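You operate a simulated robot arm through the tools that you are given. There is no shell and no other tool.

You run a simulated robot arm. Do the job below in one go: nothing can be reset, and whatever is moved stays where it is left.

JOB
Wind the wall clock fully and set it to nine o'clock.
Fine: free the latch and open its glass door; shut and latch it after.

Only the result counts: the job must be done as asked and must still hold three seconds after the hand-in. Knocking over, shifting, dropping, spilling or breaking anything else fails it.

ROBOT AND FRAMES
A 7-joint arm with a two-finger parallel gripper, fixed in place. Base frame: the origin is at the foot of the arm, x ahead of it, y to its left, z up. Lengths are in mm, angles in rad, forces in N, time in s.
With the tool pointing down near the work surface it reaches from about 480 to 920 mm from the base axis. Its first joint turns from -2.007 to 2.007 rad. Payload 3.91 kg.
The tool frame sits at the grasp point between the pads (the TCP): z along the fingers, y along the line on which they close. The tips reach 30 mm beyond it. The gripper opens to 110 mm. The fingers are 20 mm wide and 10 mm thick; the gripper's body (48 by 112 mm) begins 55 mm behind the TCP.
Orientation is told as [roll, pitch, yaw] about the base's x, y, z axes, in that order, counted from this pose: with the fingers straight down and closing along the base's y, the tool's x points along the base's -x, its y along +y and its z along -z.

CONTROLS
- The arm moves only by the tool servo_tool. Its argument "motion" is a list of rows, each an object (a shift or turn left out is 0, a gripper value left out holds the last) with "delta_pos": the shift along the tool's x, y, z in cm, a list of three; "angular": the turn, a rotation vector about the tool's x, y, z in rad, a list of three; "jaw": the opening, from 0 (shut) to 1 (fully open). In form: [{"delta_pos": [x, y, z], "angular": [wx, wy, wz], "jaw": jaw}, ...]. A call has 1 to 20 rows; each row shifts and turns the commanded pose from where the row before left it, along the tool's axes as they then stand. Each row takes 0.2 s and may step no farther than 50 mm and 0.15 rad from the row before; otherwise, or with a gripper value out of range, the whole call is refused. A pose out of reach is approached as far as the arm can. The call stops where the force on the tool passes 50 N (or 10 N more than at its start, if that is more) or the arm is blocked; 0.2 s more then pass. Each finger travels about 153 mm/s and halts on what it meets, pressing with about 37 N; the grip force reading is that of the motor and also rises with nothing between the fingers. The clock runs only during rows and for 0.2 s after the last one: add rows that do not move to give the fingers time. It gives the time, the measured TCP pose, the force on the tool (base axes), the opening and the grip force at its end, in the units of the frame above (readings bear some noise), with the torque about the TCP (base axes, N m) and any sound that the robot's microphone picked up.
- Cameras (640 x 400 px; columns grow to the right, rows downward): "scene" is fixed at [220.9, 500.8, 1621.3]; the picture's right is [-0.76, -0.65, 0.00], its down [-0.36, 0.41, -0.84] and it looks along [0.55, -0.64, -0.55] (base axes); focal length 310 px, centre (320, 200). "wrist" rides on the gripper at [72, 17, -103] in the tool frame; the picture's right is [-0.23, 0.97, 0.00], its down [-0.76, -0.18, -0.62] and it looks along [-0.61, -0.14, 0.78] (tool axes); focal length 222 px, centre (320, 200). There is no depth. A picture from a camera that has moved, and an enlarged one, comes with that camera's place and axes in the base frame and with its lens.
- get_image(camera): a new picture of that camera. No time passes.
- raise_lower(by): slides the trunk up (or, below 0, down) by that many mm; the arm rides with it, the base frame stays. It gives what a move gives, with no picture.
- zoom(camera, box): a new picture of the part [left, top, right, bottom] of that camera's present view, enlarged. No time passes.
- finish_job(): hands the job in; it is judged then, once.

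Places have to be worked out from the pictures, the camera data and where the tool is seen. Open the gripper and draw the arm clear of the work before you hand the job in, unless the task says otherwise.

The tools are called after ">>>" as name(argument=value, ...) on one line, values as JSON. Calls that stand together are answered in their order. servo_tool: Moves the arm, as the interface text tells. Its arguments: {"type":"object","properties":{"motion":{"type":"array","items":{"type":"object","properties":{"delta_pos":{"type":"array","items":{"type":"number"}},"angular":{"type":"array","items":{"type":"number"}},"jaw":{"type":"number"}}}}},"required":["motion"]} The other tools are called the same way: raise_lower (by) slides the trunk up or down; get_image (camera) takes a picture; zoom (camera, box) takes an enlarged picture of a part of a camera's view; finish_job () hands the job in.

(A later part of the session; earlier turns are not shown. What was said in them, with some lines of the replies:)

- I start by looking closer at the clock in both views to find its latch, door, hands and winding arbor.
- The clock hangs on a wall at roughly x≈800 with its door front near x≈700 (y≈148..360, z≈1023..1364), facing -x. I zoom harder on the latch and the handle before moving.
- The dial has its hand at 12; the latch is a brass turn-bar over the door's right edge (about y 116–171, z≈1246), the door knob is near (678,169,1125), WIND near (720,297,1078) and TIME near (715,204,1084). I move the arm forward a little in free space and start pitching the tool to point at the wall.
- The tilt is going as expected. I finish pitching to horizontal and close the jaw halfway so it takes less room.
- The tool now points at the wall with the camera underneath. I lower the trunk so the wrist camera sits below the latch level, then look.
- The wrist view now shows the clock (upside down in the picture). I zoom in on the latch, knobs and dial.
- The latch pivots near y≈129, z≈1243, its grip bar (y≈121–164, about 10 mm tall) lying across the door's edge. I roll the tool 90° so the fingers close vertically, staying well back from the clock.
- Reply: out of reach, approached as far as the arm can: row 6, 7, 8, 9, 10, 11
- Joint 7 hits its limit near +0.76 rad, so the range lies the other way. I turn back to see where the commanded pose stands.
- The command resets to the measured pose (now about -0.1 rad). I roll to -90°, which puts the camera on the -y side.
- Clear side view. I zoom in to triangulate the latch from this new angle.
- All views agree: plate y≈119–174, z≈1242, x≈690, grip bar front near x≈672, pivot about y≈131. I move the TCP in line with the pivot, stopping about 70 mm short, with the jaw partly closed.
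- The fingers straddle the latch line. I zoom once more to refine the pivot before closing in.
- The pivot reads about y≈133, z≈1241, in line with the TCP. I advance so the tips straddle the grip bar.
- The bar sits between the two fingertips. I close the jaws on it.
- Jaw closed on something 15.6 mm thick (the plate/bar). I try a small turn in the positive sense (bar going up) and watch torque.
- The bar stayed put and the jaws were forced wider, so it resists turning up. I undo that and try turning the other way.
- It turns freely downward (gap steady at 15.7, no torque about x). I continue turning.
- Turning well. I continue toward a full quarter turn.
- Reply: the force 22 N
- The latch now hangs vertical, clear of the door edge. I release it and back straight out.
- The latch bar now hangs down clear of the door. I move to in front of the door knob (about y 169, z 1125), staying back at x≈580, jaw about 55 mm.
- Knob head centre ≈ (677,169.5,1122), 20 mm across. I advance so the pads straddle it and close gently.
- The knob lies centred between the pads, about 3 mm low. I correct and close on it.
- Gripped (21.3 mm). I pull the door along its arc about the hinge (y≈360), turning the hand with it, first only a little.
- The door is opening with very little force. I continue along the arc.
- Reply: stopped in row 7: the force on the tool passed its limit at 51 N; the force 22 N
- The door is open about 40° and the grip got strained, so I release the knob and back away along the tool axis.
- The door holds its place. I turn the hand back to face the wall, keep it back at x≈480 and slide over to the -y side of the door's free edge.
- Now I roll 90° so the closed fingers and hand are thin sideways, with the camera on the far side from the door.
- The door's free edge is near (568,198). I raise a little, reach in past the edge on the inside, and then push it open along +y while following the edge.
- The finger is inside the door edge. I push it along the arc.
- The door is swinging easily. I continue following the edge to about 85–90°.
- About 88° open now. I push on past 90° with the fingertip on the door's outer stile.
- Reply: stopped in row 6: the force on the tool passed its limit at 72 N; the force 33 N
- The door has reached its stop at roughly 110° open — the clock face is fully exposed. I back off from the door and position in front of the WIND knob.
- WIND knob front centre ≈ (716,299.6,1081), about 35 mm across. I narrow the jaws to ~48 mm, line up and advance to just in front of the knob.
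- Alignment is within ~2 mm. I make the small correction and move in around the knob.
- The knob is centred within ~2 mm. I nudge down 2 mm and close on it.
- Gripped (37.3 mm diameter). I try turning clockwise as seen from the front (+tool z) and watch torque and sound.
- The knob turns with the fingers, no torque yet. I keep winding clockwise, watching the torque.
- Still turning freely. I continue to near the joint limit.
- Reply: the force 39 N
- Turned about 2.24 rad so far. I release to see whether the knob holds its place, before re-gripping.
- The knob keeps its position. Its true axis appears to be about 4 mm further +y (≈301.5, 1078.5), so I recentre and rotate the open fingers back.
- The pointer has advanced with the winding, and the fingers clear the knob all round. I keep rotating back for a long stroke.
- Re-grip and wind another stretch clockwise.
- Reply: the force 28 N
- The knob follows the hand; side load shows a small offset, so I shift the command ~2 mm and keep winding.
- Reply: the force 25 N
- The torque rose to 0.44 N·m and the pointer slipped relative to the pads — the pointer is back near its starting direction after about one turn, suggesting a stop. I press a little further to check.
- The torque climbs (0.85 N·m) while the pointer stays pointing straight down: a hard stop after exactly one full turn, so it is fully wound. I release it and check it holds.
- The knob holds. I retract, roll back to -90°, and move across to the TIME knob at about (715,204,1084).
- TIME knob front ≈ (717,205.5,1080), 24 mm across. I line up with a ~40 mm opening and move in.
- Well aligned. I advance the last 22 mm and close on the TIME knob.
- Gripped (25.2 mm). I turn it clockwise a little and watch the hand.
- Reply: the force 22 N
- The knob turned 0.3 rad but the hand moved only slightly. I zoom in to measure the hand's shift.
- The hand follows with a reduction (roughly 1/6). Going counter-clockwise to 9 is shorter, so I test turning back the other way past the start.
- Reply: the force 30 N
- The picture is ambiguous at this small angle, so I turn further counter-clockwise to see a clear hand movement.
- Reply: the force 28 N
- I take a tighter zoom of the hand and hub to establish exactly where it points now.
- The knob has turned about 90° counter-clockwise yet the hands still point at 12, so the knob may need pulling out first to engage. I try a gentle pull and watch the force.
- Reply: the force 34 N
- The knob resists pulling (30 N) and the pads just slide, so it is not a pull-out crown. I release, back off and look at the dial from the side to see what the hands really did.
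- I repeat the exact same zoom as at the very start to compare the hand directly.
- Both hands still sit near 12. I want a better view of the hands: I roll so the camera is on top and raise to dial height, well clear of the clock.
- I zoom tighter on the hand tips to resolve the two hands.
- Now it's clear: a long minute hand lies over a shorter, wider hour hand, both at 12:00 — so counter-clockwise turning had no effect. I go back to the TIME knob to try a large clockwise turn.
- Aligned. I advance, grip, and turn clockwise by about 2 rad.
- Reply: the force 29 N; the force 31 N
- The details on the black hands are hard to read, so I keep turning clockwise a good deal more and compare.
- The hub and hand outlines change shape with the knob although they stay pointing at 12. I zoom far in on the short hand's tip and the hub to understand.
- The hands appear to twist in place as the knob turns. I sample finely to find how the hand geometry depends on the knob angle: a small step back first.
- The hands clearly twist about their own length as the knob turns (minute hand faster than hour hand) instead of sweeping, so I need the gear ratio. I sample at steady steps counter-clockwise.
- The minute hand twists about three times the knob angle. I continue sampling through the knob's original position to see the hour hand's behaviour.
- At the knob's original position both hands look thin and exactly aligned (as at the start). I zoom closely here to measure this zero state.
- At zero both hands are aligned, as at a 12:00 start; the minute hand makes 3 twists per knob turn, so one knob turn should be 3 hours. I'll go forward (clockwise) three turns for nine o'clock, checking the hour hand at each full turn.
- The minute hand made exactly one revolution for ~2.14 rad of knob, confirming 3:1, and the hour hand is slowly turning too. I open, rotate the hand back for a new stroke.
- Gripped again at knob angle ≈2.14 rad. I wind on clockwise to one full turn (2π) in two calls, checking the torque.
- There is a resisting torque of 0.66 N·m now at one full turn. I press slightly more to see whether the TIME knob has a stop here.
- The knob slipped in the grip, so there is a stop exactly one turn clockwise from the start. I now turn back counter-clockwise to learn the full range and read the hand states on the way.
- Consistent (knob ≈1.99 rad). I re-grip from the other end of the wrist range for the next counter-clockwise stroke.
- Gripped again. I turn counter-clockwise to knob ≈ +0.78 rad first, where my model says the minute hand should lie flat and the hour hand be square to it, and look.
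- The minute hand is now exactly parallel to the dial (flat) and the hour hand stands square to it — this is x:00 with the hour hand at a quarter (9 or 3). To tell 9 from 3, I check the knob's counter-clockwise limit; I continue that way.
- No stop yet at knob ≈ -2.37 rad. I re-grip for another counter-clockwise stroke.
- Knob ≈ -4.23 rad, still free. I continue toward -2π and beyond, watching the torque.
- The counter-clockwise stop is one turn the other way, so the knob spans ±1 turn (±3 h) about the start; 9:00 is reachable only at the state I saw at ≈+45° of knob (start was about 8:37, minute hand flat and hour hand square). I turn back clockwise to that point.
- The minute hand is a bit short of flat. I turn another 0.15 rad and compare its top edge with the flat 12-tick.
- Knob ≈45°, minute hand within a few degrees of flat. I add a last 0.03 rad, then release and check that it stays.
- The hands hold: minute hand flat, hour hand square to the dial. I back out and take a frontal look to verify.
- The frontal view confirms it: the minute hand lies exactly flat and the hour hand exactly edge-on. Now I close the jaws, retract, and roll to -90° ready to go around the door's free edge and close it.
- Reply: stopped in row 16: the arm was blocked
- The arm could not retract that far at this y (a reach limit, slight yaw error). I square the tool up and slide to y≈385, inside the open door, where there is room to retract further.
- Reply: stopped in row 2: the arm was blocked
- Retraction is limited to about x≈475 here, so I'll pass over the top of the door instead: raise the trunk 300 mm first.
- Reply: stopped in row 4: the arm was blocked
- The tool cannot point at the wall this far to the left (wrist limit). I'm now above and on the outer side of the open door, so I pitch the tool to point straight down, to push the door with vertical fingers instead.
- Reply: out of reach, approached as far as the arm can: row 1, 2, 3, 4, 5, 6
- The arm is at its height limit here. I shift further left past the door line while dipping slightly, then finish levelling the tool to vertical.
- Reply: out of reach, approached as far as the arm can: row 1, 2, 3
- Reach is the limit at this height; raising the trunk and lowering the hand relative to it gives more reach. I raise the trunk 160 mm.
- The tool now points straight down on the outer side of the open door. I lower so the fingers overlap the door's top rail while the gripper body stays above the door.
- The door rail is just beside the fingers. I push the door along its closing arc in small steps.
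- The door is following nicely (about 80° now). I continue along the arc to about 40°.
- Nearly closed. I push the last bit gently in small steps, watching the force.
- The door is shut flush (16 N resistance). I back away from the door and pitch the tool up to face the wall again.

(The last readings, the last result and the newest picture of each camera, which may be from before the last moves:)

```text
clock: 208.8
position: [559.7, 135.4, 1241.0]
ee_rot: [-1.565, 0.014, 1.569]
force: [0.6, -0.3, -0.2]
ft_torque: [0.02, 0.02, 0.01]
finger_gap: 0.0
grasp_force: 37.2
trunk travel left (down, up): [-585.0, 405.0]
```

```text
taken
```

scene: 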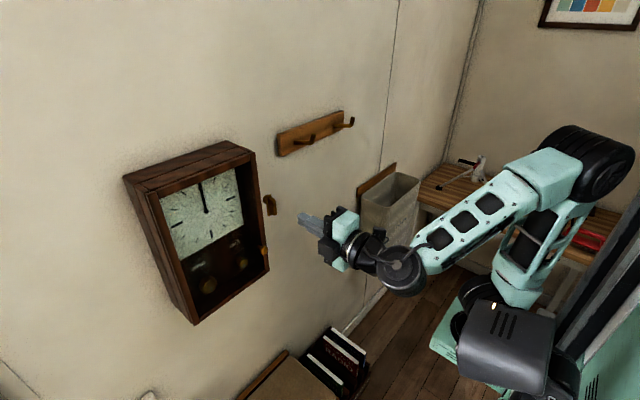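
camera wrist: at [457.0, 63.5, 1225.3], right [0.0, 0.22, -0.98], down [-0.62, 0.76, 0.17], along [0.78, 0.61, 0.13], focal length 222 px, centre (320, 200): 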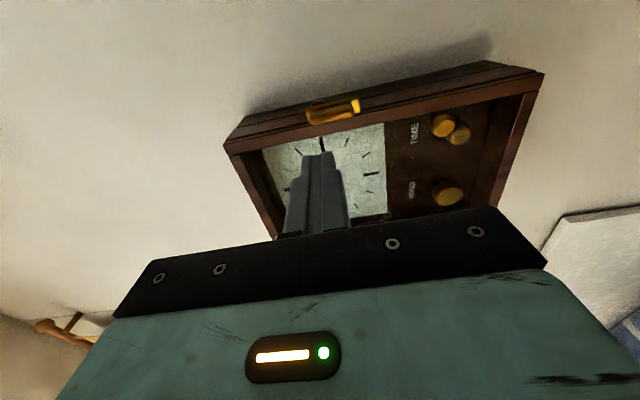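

The latch still hangs down clear of the shut door. I roll to -180° so the fingers close horizontally on it, jaws ~45 mm, and check alignment.

>>> servo_tool(motion=[{"angular": [0, 0, -0.143], "jaw": 0.42}, {"angular": [0, 0, -0.143]}, {"angular": [0, 0, -0.143]}, {"angular": [0, 0, -0.143]}, {"angular": [0, 0, -0.143]}, {"angular": [0, 0, -0.143]}, {"angular": [0, 0, -0.143]}, {"angular": [0, 0, -0.143]}, {"angular": [0, 0, -0.143]}, {"angular": [0, 0, -0.143]}, {"angular": [0, 0, -0.143]}, {}])

>>> get_image(camera="wrist")

>>> zoom(camera="wrist", box=[270, 90, 370, 190])

>>> zoom(camera="scene", box=[230, 170, 310, 240])

```text
clock: 211.4
position: [559.3, 134.9, 1241.0]
ee_rot: [1.283, 1.556, -1.86]
force: [0.7, 0.2, 0.5]
ft_torque: [-0.02, 0.03, 0.01]
finger_gap: 46.3
grasp_force: 0.1
trunk travel left (down, up): [-585.0, 405.0]
```

```text
taken
camera wrist: at [457.1, 118.7, 1313.6], right [0.0, -0.98, -0.21], down [-0.63, 0.17, -0.76], along [0.78, 0.13, -0.61], focal length 222 px, centre (320, 200)
```

wrist: 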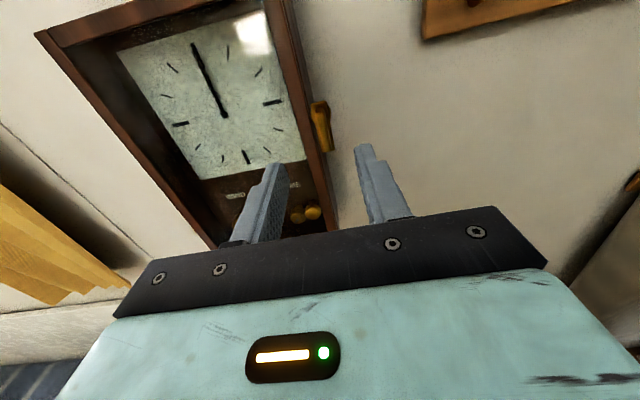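

```text
4.00 times, centred on (320, 140) of wrist
camera zoom: at [457.1, 118.7, 1313.6], right [0.0, -0.98, -0.21], down [-0.63, 0.17, -0.76], along [0.78, 0.13, -0.61], focal length 888 px, centre (320, 440)
```

zoom: 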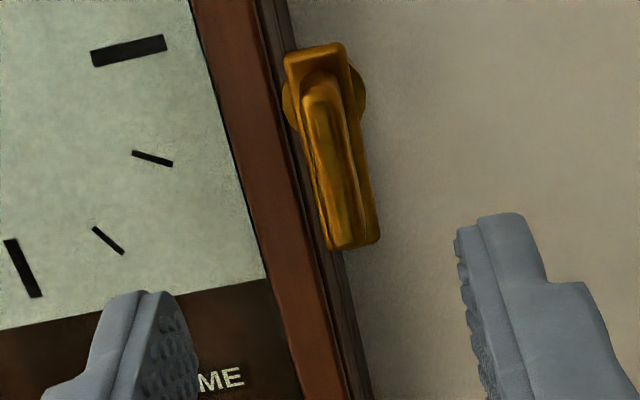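

```text
5.71 times, centred on (270, 205) of scene
camera zoom: at [220.9, 500.8, 1621.3], right [-0.76, -0.65, 0.0], down [-0.36, 0.41, -0.84], along [0.55, -0.64, -0.55], focal length 1769 px, centre (606, 171)
```

zoom: 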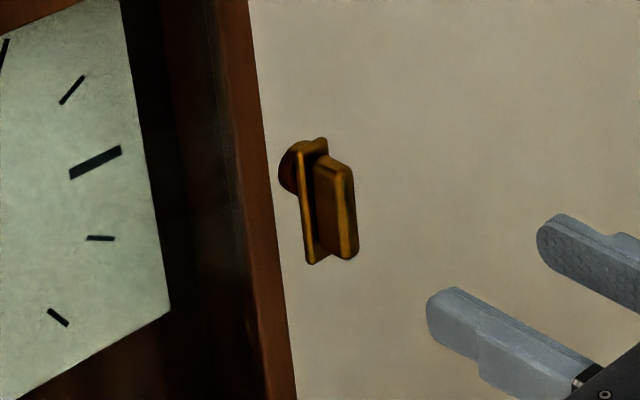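

Pivot ≈ (y 133, z 1240), aligned. I advance so the fingers straddle the hanging bar at the pivot.

>>> servo_tool(motion=[{"delta_pos": [0, 0.15, 4]}, {"delta_pos": [0, 0, 3.5]}, {"delta_pos": [0, 0, 2.2]}, {}])

>>> zoom(camera="wrist", box=[240, 100, 410, 230])

>>> zoom(camera="scene", box=[230, 170, 310, 240])

```text
clock: 212.4
position: [656.6, 134.0, 1238.8]
ee_rot: [1.228, 1.557, -1.916]
force: [0.1, -0.6, 0.4]
ft_torque: [0.0, 0.0, 0.02]
finger_gap: 46.3
grasp_force: 0.1
trunk travel left (down, up): [-585.0, 405.0]
```

```text
3.08 times, centred on (325, 165) of wrist
camera zoom: at [555.4, 118.0, 1311.8], right [0.0, -0.98, -0.21], down [-0.63, 0.17, -0.76], along [0.78, 0.13, -0.61], focal length 684 px, centre (305, 308)
```

zoom: 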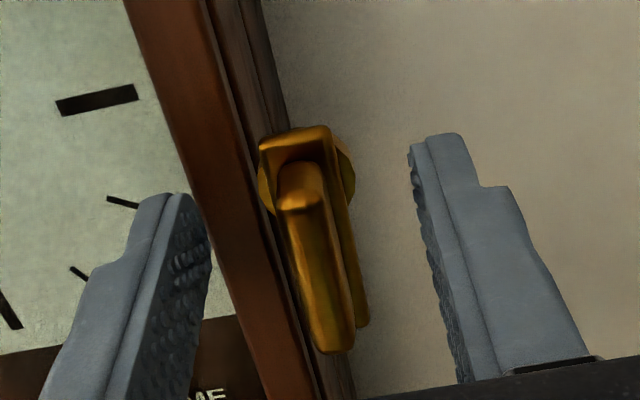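

```text
5.71 times, centred on (270, 205) of scene
camera zoom: at [220.9, 500.8, 1621.3], right [-0.76, -0.65, 0.0], down [-0.36, 0.41, -0.84], along [0.55, -0.64, -0.55], focal length 1769 px, centre (606, 171)
```

zoom: 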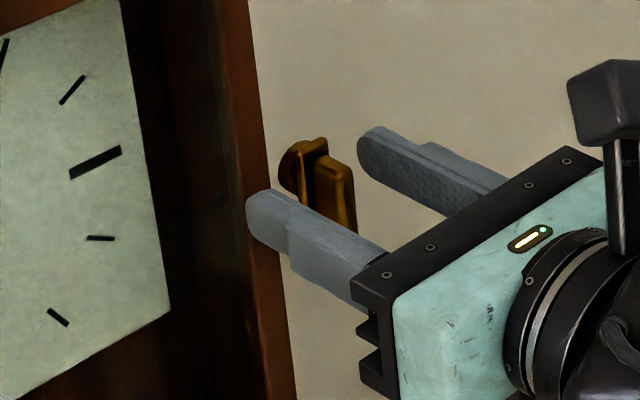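

The bar is between the fingers. I close and turn the latch back, first a small step.

>>> servo_tool(motion=[{"delta_pos": [0.15, 0, 0]}, {"jaw": 0.2}, {"jaw": 0.0}, {}, {}, {"angular": [0, 0, 0.1]}, {"angular": [0, 0, 0.1]}, {"angular": [0, 0, 0.1]}])

>>> zoom(camera="scene", box=[230, 170, 310, 240])

```text
clock: 214.2
position: [657.1, 133.4, 1241.3]
ee_rot: [-1.55, 1.282, 1.586]
force: [2.3, -1.5, -1.3]
ft_torque: [-0.02, 0.45, 0.04]
finger_gap: 15.8
grasp_force: 44.8
trunk travel left (down, up): [-585.0, 405.0]
```

```text
5.71 times, centred on (270, 205) of scene
camera zoom: at [220.9, 500.8, 1621.3], right [-0.76, -0.65, 0.0], down [-0.36, 0.41, -0.84], along [0.55, -0.64, -0.55], focal length 1769 px, centre (606, 171)
```

zoom: 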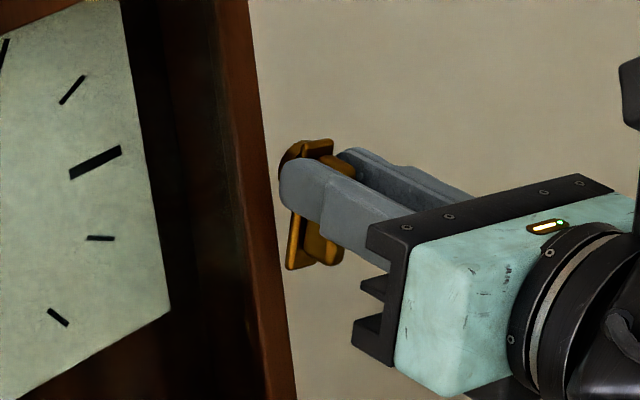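

It turns toward the door. I continue to the horizontal, latched position.

>>> servo_tool(motion=[{"angular": [0, 0, 0.12]}, {"angular": [0, 0, 0.12]}, {"angular": [0, 0, 0.12]}, {"angular": [0, 0, 0.12]}, {"angular": [0, 0, 0.12]}, {"angular": [0, 0, 0.12]}, {"angular": [0, 0, 0.12]}, {"angular": [0, 0, 0.12]}, {"angular": [0, 0, 0.12]}, {"angular": [0, 0, 0.12]}])

>>> zoom(camera="scene", box=[230, 170, 310, 240])

>>> servo_tool(motion=[{"angular": [0, 0, 0.05]}, {"angular": [0, 0, 0.05]}, {}])

>>> zoom(camera="scene", box=[230, 170, 310, 240])

```text
clock: 216.4
position: [656.4, 133.4, 1240.1]
ee_rot: [-1.564, 0.082, 1.569]
force: [6.1, -4.7, -15.4]
ft_torque: [0.01, 0.51, 0.97]
finger_gap: 15.9
grasp_force: 44.7
trunk travel left (down, up): [-585.0, 405.0]
```

```text
5.71 times, centred on (270, 205) of scene
camera zoom: at [220.9, 500.8, 1621.3], right [-0.76, -0.65, 0.0], down [-0.36, 0.41, -0.84], along [0.55, -0.64, -0.55], focal length 1769 px, centre (606, 171)
```

zoom: 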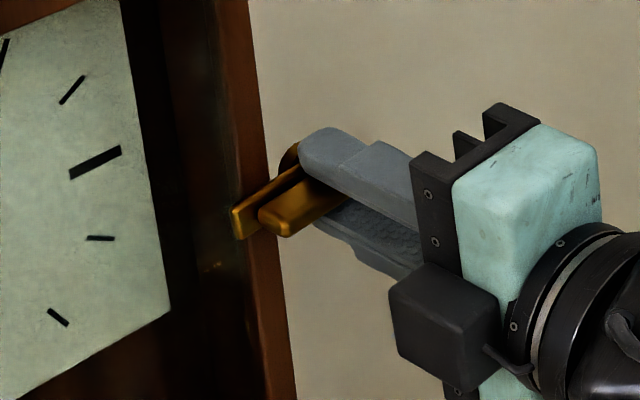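

```text
clock: 217.2
position: [655.4, 132.5, 1241.6]
ee_rot: [-1.565, -0.015, 1.569]
force: [4.1, -6.2, -19.3]
ft_torque: [-0.85, 0.52, 0.24]
finger_gap: 15.7
grasp_force: 45.6
trunk travel left (down, up): [-585.0, 405.0]
```

```text
5.71 times, centred on (270, 205) of scene
camera zoom: at [220.9, 500.8, 1621.3], right [-0.76, -0.65, 0.0], down [-0.36, 0.41, -0.84], along [0.55, -0.64, -0.55], focal length 1769 px, centre (606, 171)
```

zoom: 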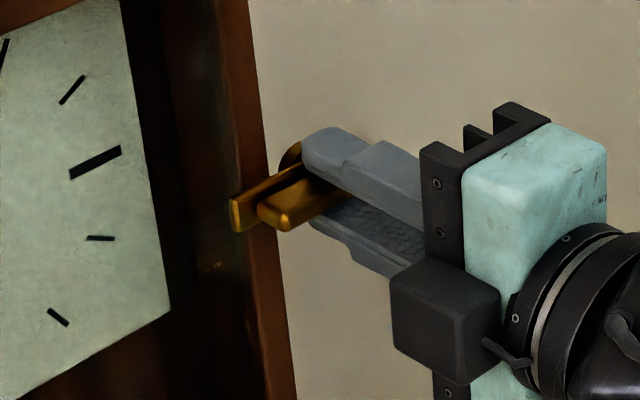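

The latch is back at its horizontal stop (torque 0.85 N·m). I release it and back straight out, then inspect.

>>> servo_tool(motion=[{"jaw": 0.2}, {"jaw": 0.45}, {}, {"delta_pos": [0, 0, -3]}, {"delta_pos": [0, 0, -4]}, {"delta_pos": [0, 0, -4]}, {"delta_pos": [0, 0, -3]}])

>>> zoom(camera="scene", box=[110, 130, 290, 330])

>>> zoom(camera="scene", box=[230, 180, 290, 270])

>>> get_image(camera="wrist")

```text
clock: 218.8
position: [513.4, 134.2, 1240.4]
ee_rot: [-1.566, -0.017, 1.569]
force: [0.8, 0.4, 1.0]
ft_torque: [0.04, -0.01, 0.04]
finger_gap: 49.6
grasp_force: 0.1
trunk travel left (down, up): [-585.0, 405.0]
```

```text
2.00 times, centred on (200, 230) of scene
camera zoom: at [220.9, 500.8, 1621.3], right [-0.76, -0.65, 0.0], down [-0.36, 0.41, -0.84], along [0.55, -0.64, -0.55], focal length 619 px, centre (560, 140)
```

zoom: 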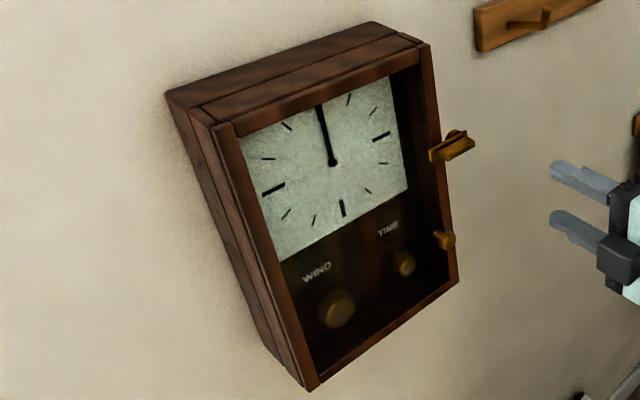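

```text
4.44 times, centred on (260, 225) of scene
camera zoom: at [220.9, 500.8, 1621.3], right [-0.76, -0.65, 0.0], down [-0.36, 0.41, -0.84], along [0.55, -0.64, -0.55], focal length 1376 px, centre (587, 89)
```

zoom: 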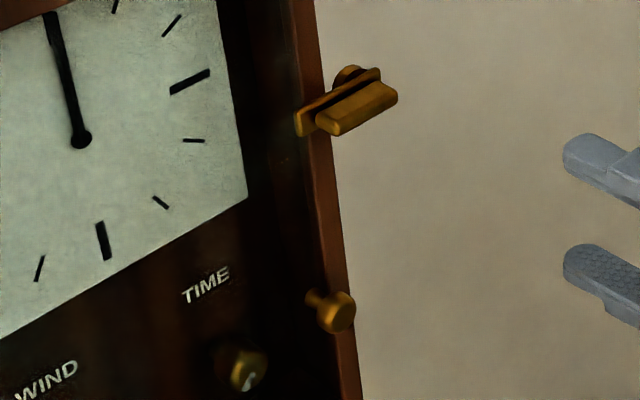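

```text
taken
camera wrist: at [411.5, 62.3, 1223.1], right [0.0, 0.24, -0.97], down [-0.62, 0.76, 0.19], along [0.78, 0.6, 0.15], focal length 222 px, centre (320, 200)
```

wrist: 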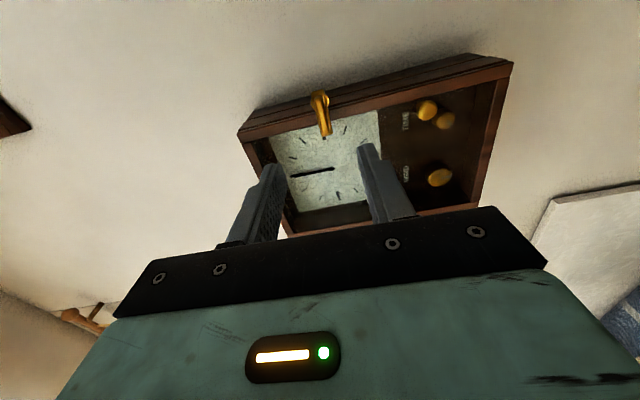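

Door shut and latch back exactly as at the start. Before handing in, I want one more check of the hands through the glass from in front and above, so I roll and move to a viewing position well clear of the clock.

>>> servo_tool(motion=[{"angular": [0, 0, -0.143], "jaw": 1.0}, {"angular": [0, 0, -0.143]}, {"angular": [0, 0, -0.143]}, {"angular": [0, 0, -0.143]}, {"angular": [0, 0, -0.143]}, {"angular": [0, 0, -0.143]}, {"angular": [0, 0, -0.143]}, {"angular": [0, 0, -0.143]}, {"angular": [0, 0, -0.143]}, {"angular": [0, 0, -0.143]}, {"angular": [0, 0, -0.143]}, {"delta_pos": [2.7, -3.43, 2.2]}, {"delta_pos": [2.7, -3.43, 2.2]}, {"delta_pos": [2.7, -3.43, 2.2]}, {"delta_pos": [2.7, -3.43, 2.2]}, {}])

>>> get_image(camera="wrist")

```text
clock: 222.2
position: [603.8, 268.5, 1351.7]
ee_rot: [-1.284, 1.555, 1.855]
force: [-0.2, 0.0, -0.4]
ft_torque: [-0.01, -0.01, -0.01]
finger_gap: 110.0
grasp_force: 0.1
trunk travel left (down, up): [-585.0, 405.0]
```

```text
taken
camera wrist: at [502.9, 250.7, 1424.1], right [0.0, -0.97, -0.24], down [-0.63, 0.19, -0.76], along [0.78, 0.15, -0.61], focal length 222 px, centre (320, 200)
```

wrist: 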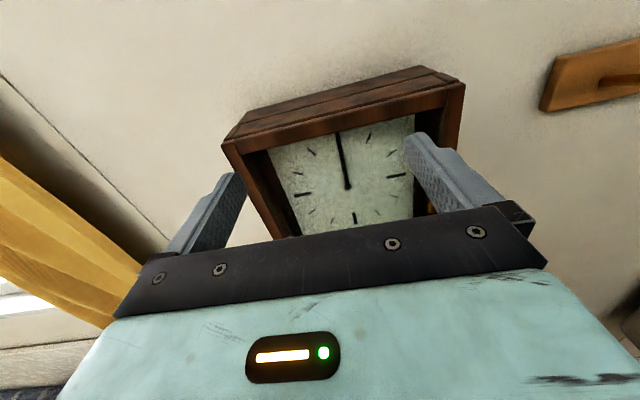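

>>> zoom(camera="wrist", box=[330, 125, 360, 195])

>>> zoom(camera="wrist", box=[332, 140, 352, 160])

>>> zoom(camera="wrist", box=[338, 174, 358, 194])

```text
5.71 times, centred on (345, 160) of wrist
camera zoom: at [502.9, 250.7, 1424.1], right [0.0, -0.97, -0.24], down [-0.63, 0.19, -0.76], along [0.78, 0.15, -0.61], focal length 1269 px, centre (177, 429)
```

zoom: 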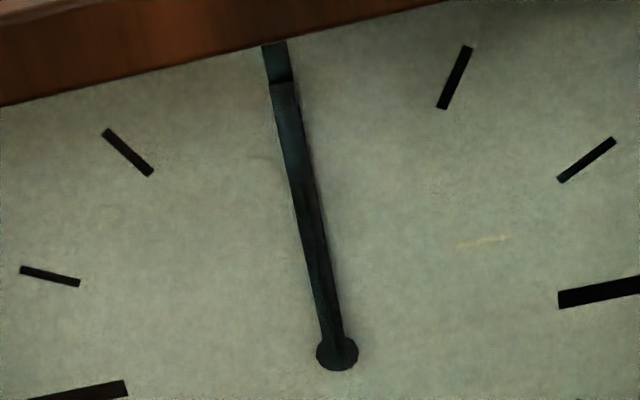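

```text
16.00 times, centred on (342, 150) of wrist
camera zoom: at [502.9, 250.7, 1424.1], right [0.0, -0.97, -0.24], down [-0.63, 0.19, -0.76], along [0.78, 0.15, -0.61], focal length 3554 px, centre (-32, 1000)
```

zoom: 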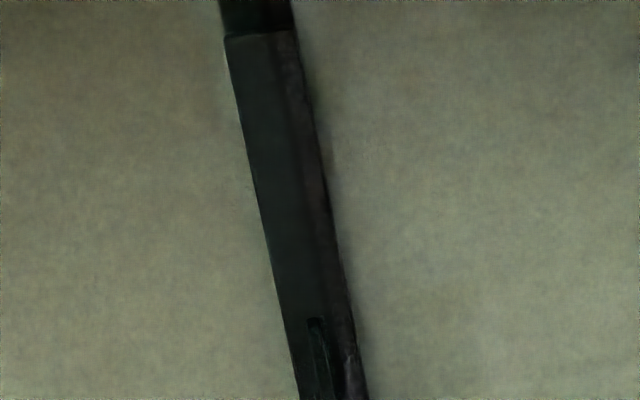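

```text
16.00 times, centred on (348, 184) of wrist
camera zoom: at [502.9, 250.7, 1424.1], right [0.0, -0.97, -0.24], down [-0.63, 0.19, -0.76], along [0.78, 0.15, -0.61], focal length 3554 px, centre (-128, 456)
```

zoom: 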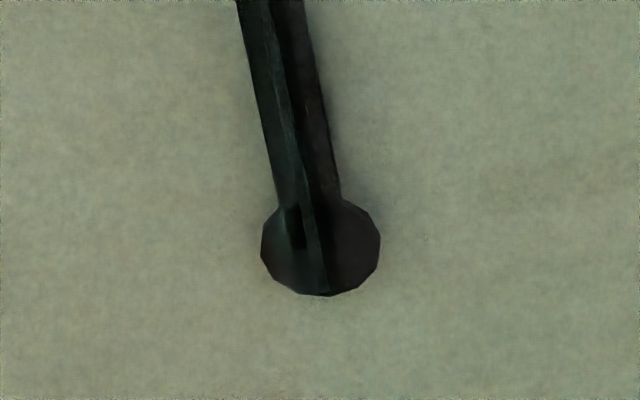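

Through the glass the hub shows the minute hand flat with the hour hand square across its centre — nine o'clock on the movement — and the door and latch are shut. I draw the open gripper back clear of the clock.

>>> servo_tool(motion=[{"delta_pos": [0, 0, -4]}, {"delta_pos": [0, 0, -4]}, {"delta_pos": [0, 2, -2]}, {}])

>>> get_image(camera="scene")

>>> zoom(camera="scene", box=[180, 230, 280, 300])

```text
clock: 223.2
position: [503.7, 249.5, 1350.8]
ee_rot: [-1.25, 1.555, 1.89]
force: [0.3, 0.2, -0.1]
ft_torque: [0.06, -0.02, -0.04]
finger_gap: 110.1
grasp_force: 0.1
trunk travel left (down, up): [-585.0, 405.0]
```

```text
taken
```

scene: 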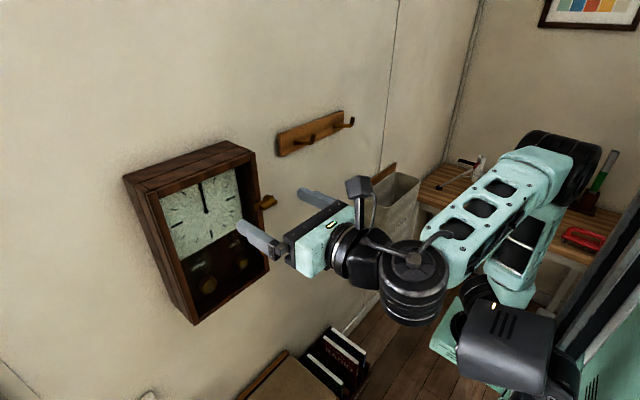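

```text
5.71 times, centred on (230, 265) of scene
camera zoom: at [220.9, 500.8, 1621.3], right [-0.76, -0.65, 0.0], down [-0.36, 0.41, -0.84], along [0.55, -0.64, -0.55], focal length 1769 px, centre (834, -171)
```

zoom: 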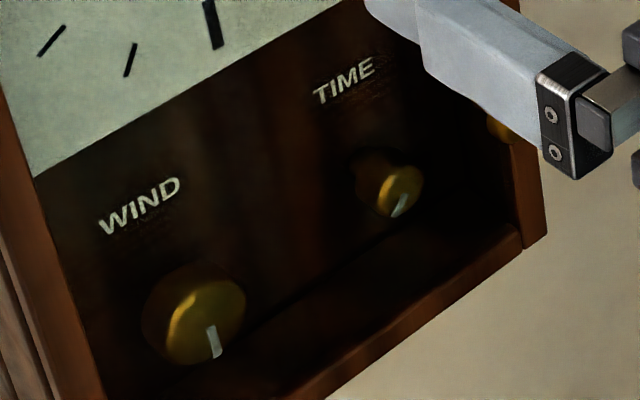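

The clock is wound to its stop, the hands are set to nine, the door is shut and latched. The gripper is open and clear, so I hand the job in.

>>> finish_job()

```text
The job is handed in.
```

I've handed the job in. The clock is wound to its stop, the door is shut and latched, and the time is set to nine. The time setting is my inference from how the hands behaved, because they never visibly point at 9.

- **Winding:** I turned the WIND knob clockwise about one full turn until it hit a hard stop. It held there when I let go.
- **Time:** When I turned the TIME knob, the hands stayed pointing at 12 and twisted about their own length instead of sweeping round the dial.
    - The minute hand twists about three times per knob turn and the hour hand about a quarter turn. One knob turn is therefore about three hours.
    - The knob stops one turn either side of where it started. Within that range, only one position fits an exact hour at nine: minute hand flat against the dial, hour hand square to it. That position is about 45° clockwise of the knob's start, and I left it there.
    - Three o'clock would look the same. I ruled it out because nine could then not be reached within the knob's travel. If that reasoning is wrong, the time is wrong.
- **Door and latch:** The door is shut flush. The latch is turned back to its horizontal stop and looks the same as at the start.

As far as the pictures show, nothing else was knocked or moved. The gripper is open and clear of the clock.
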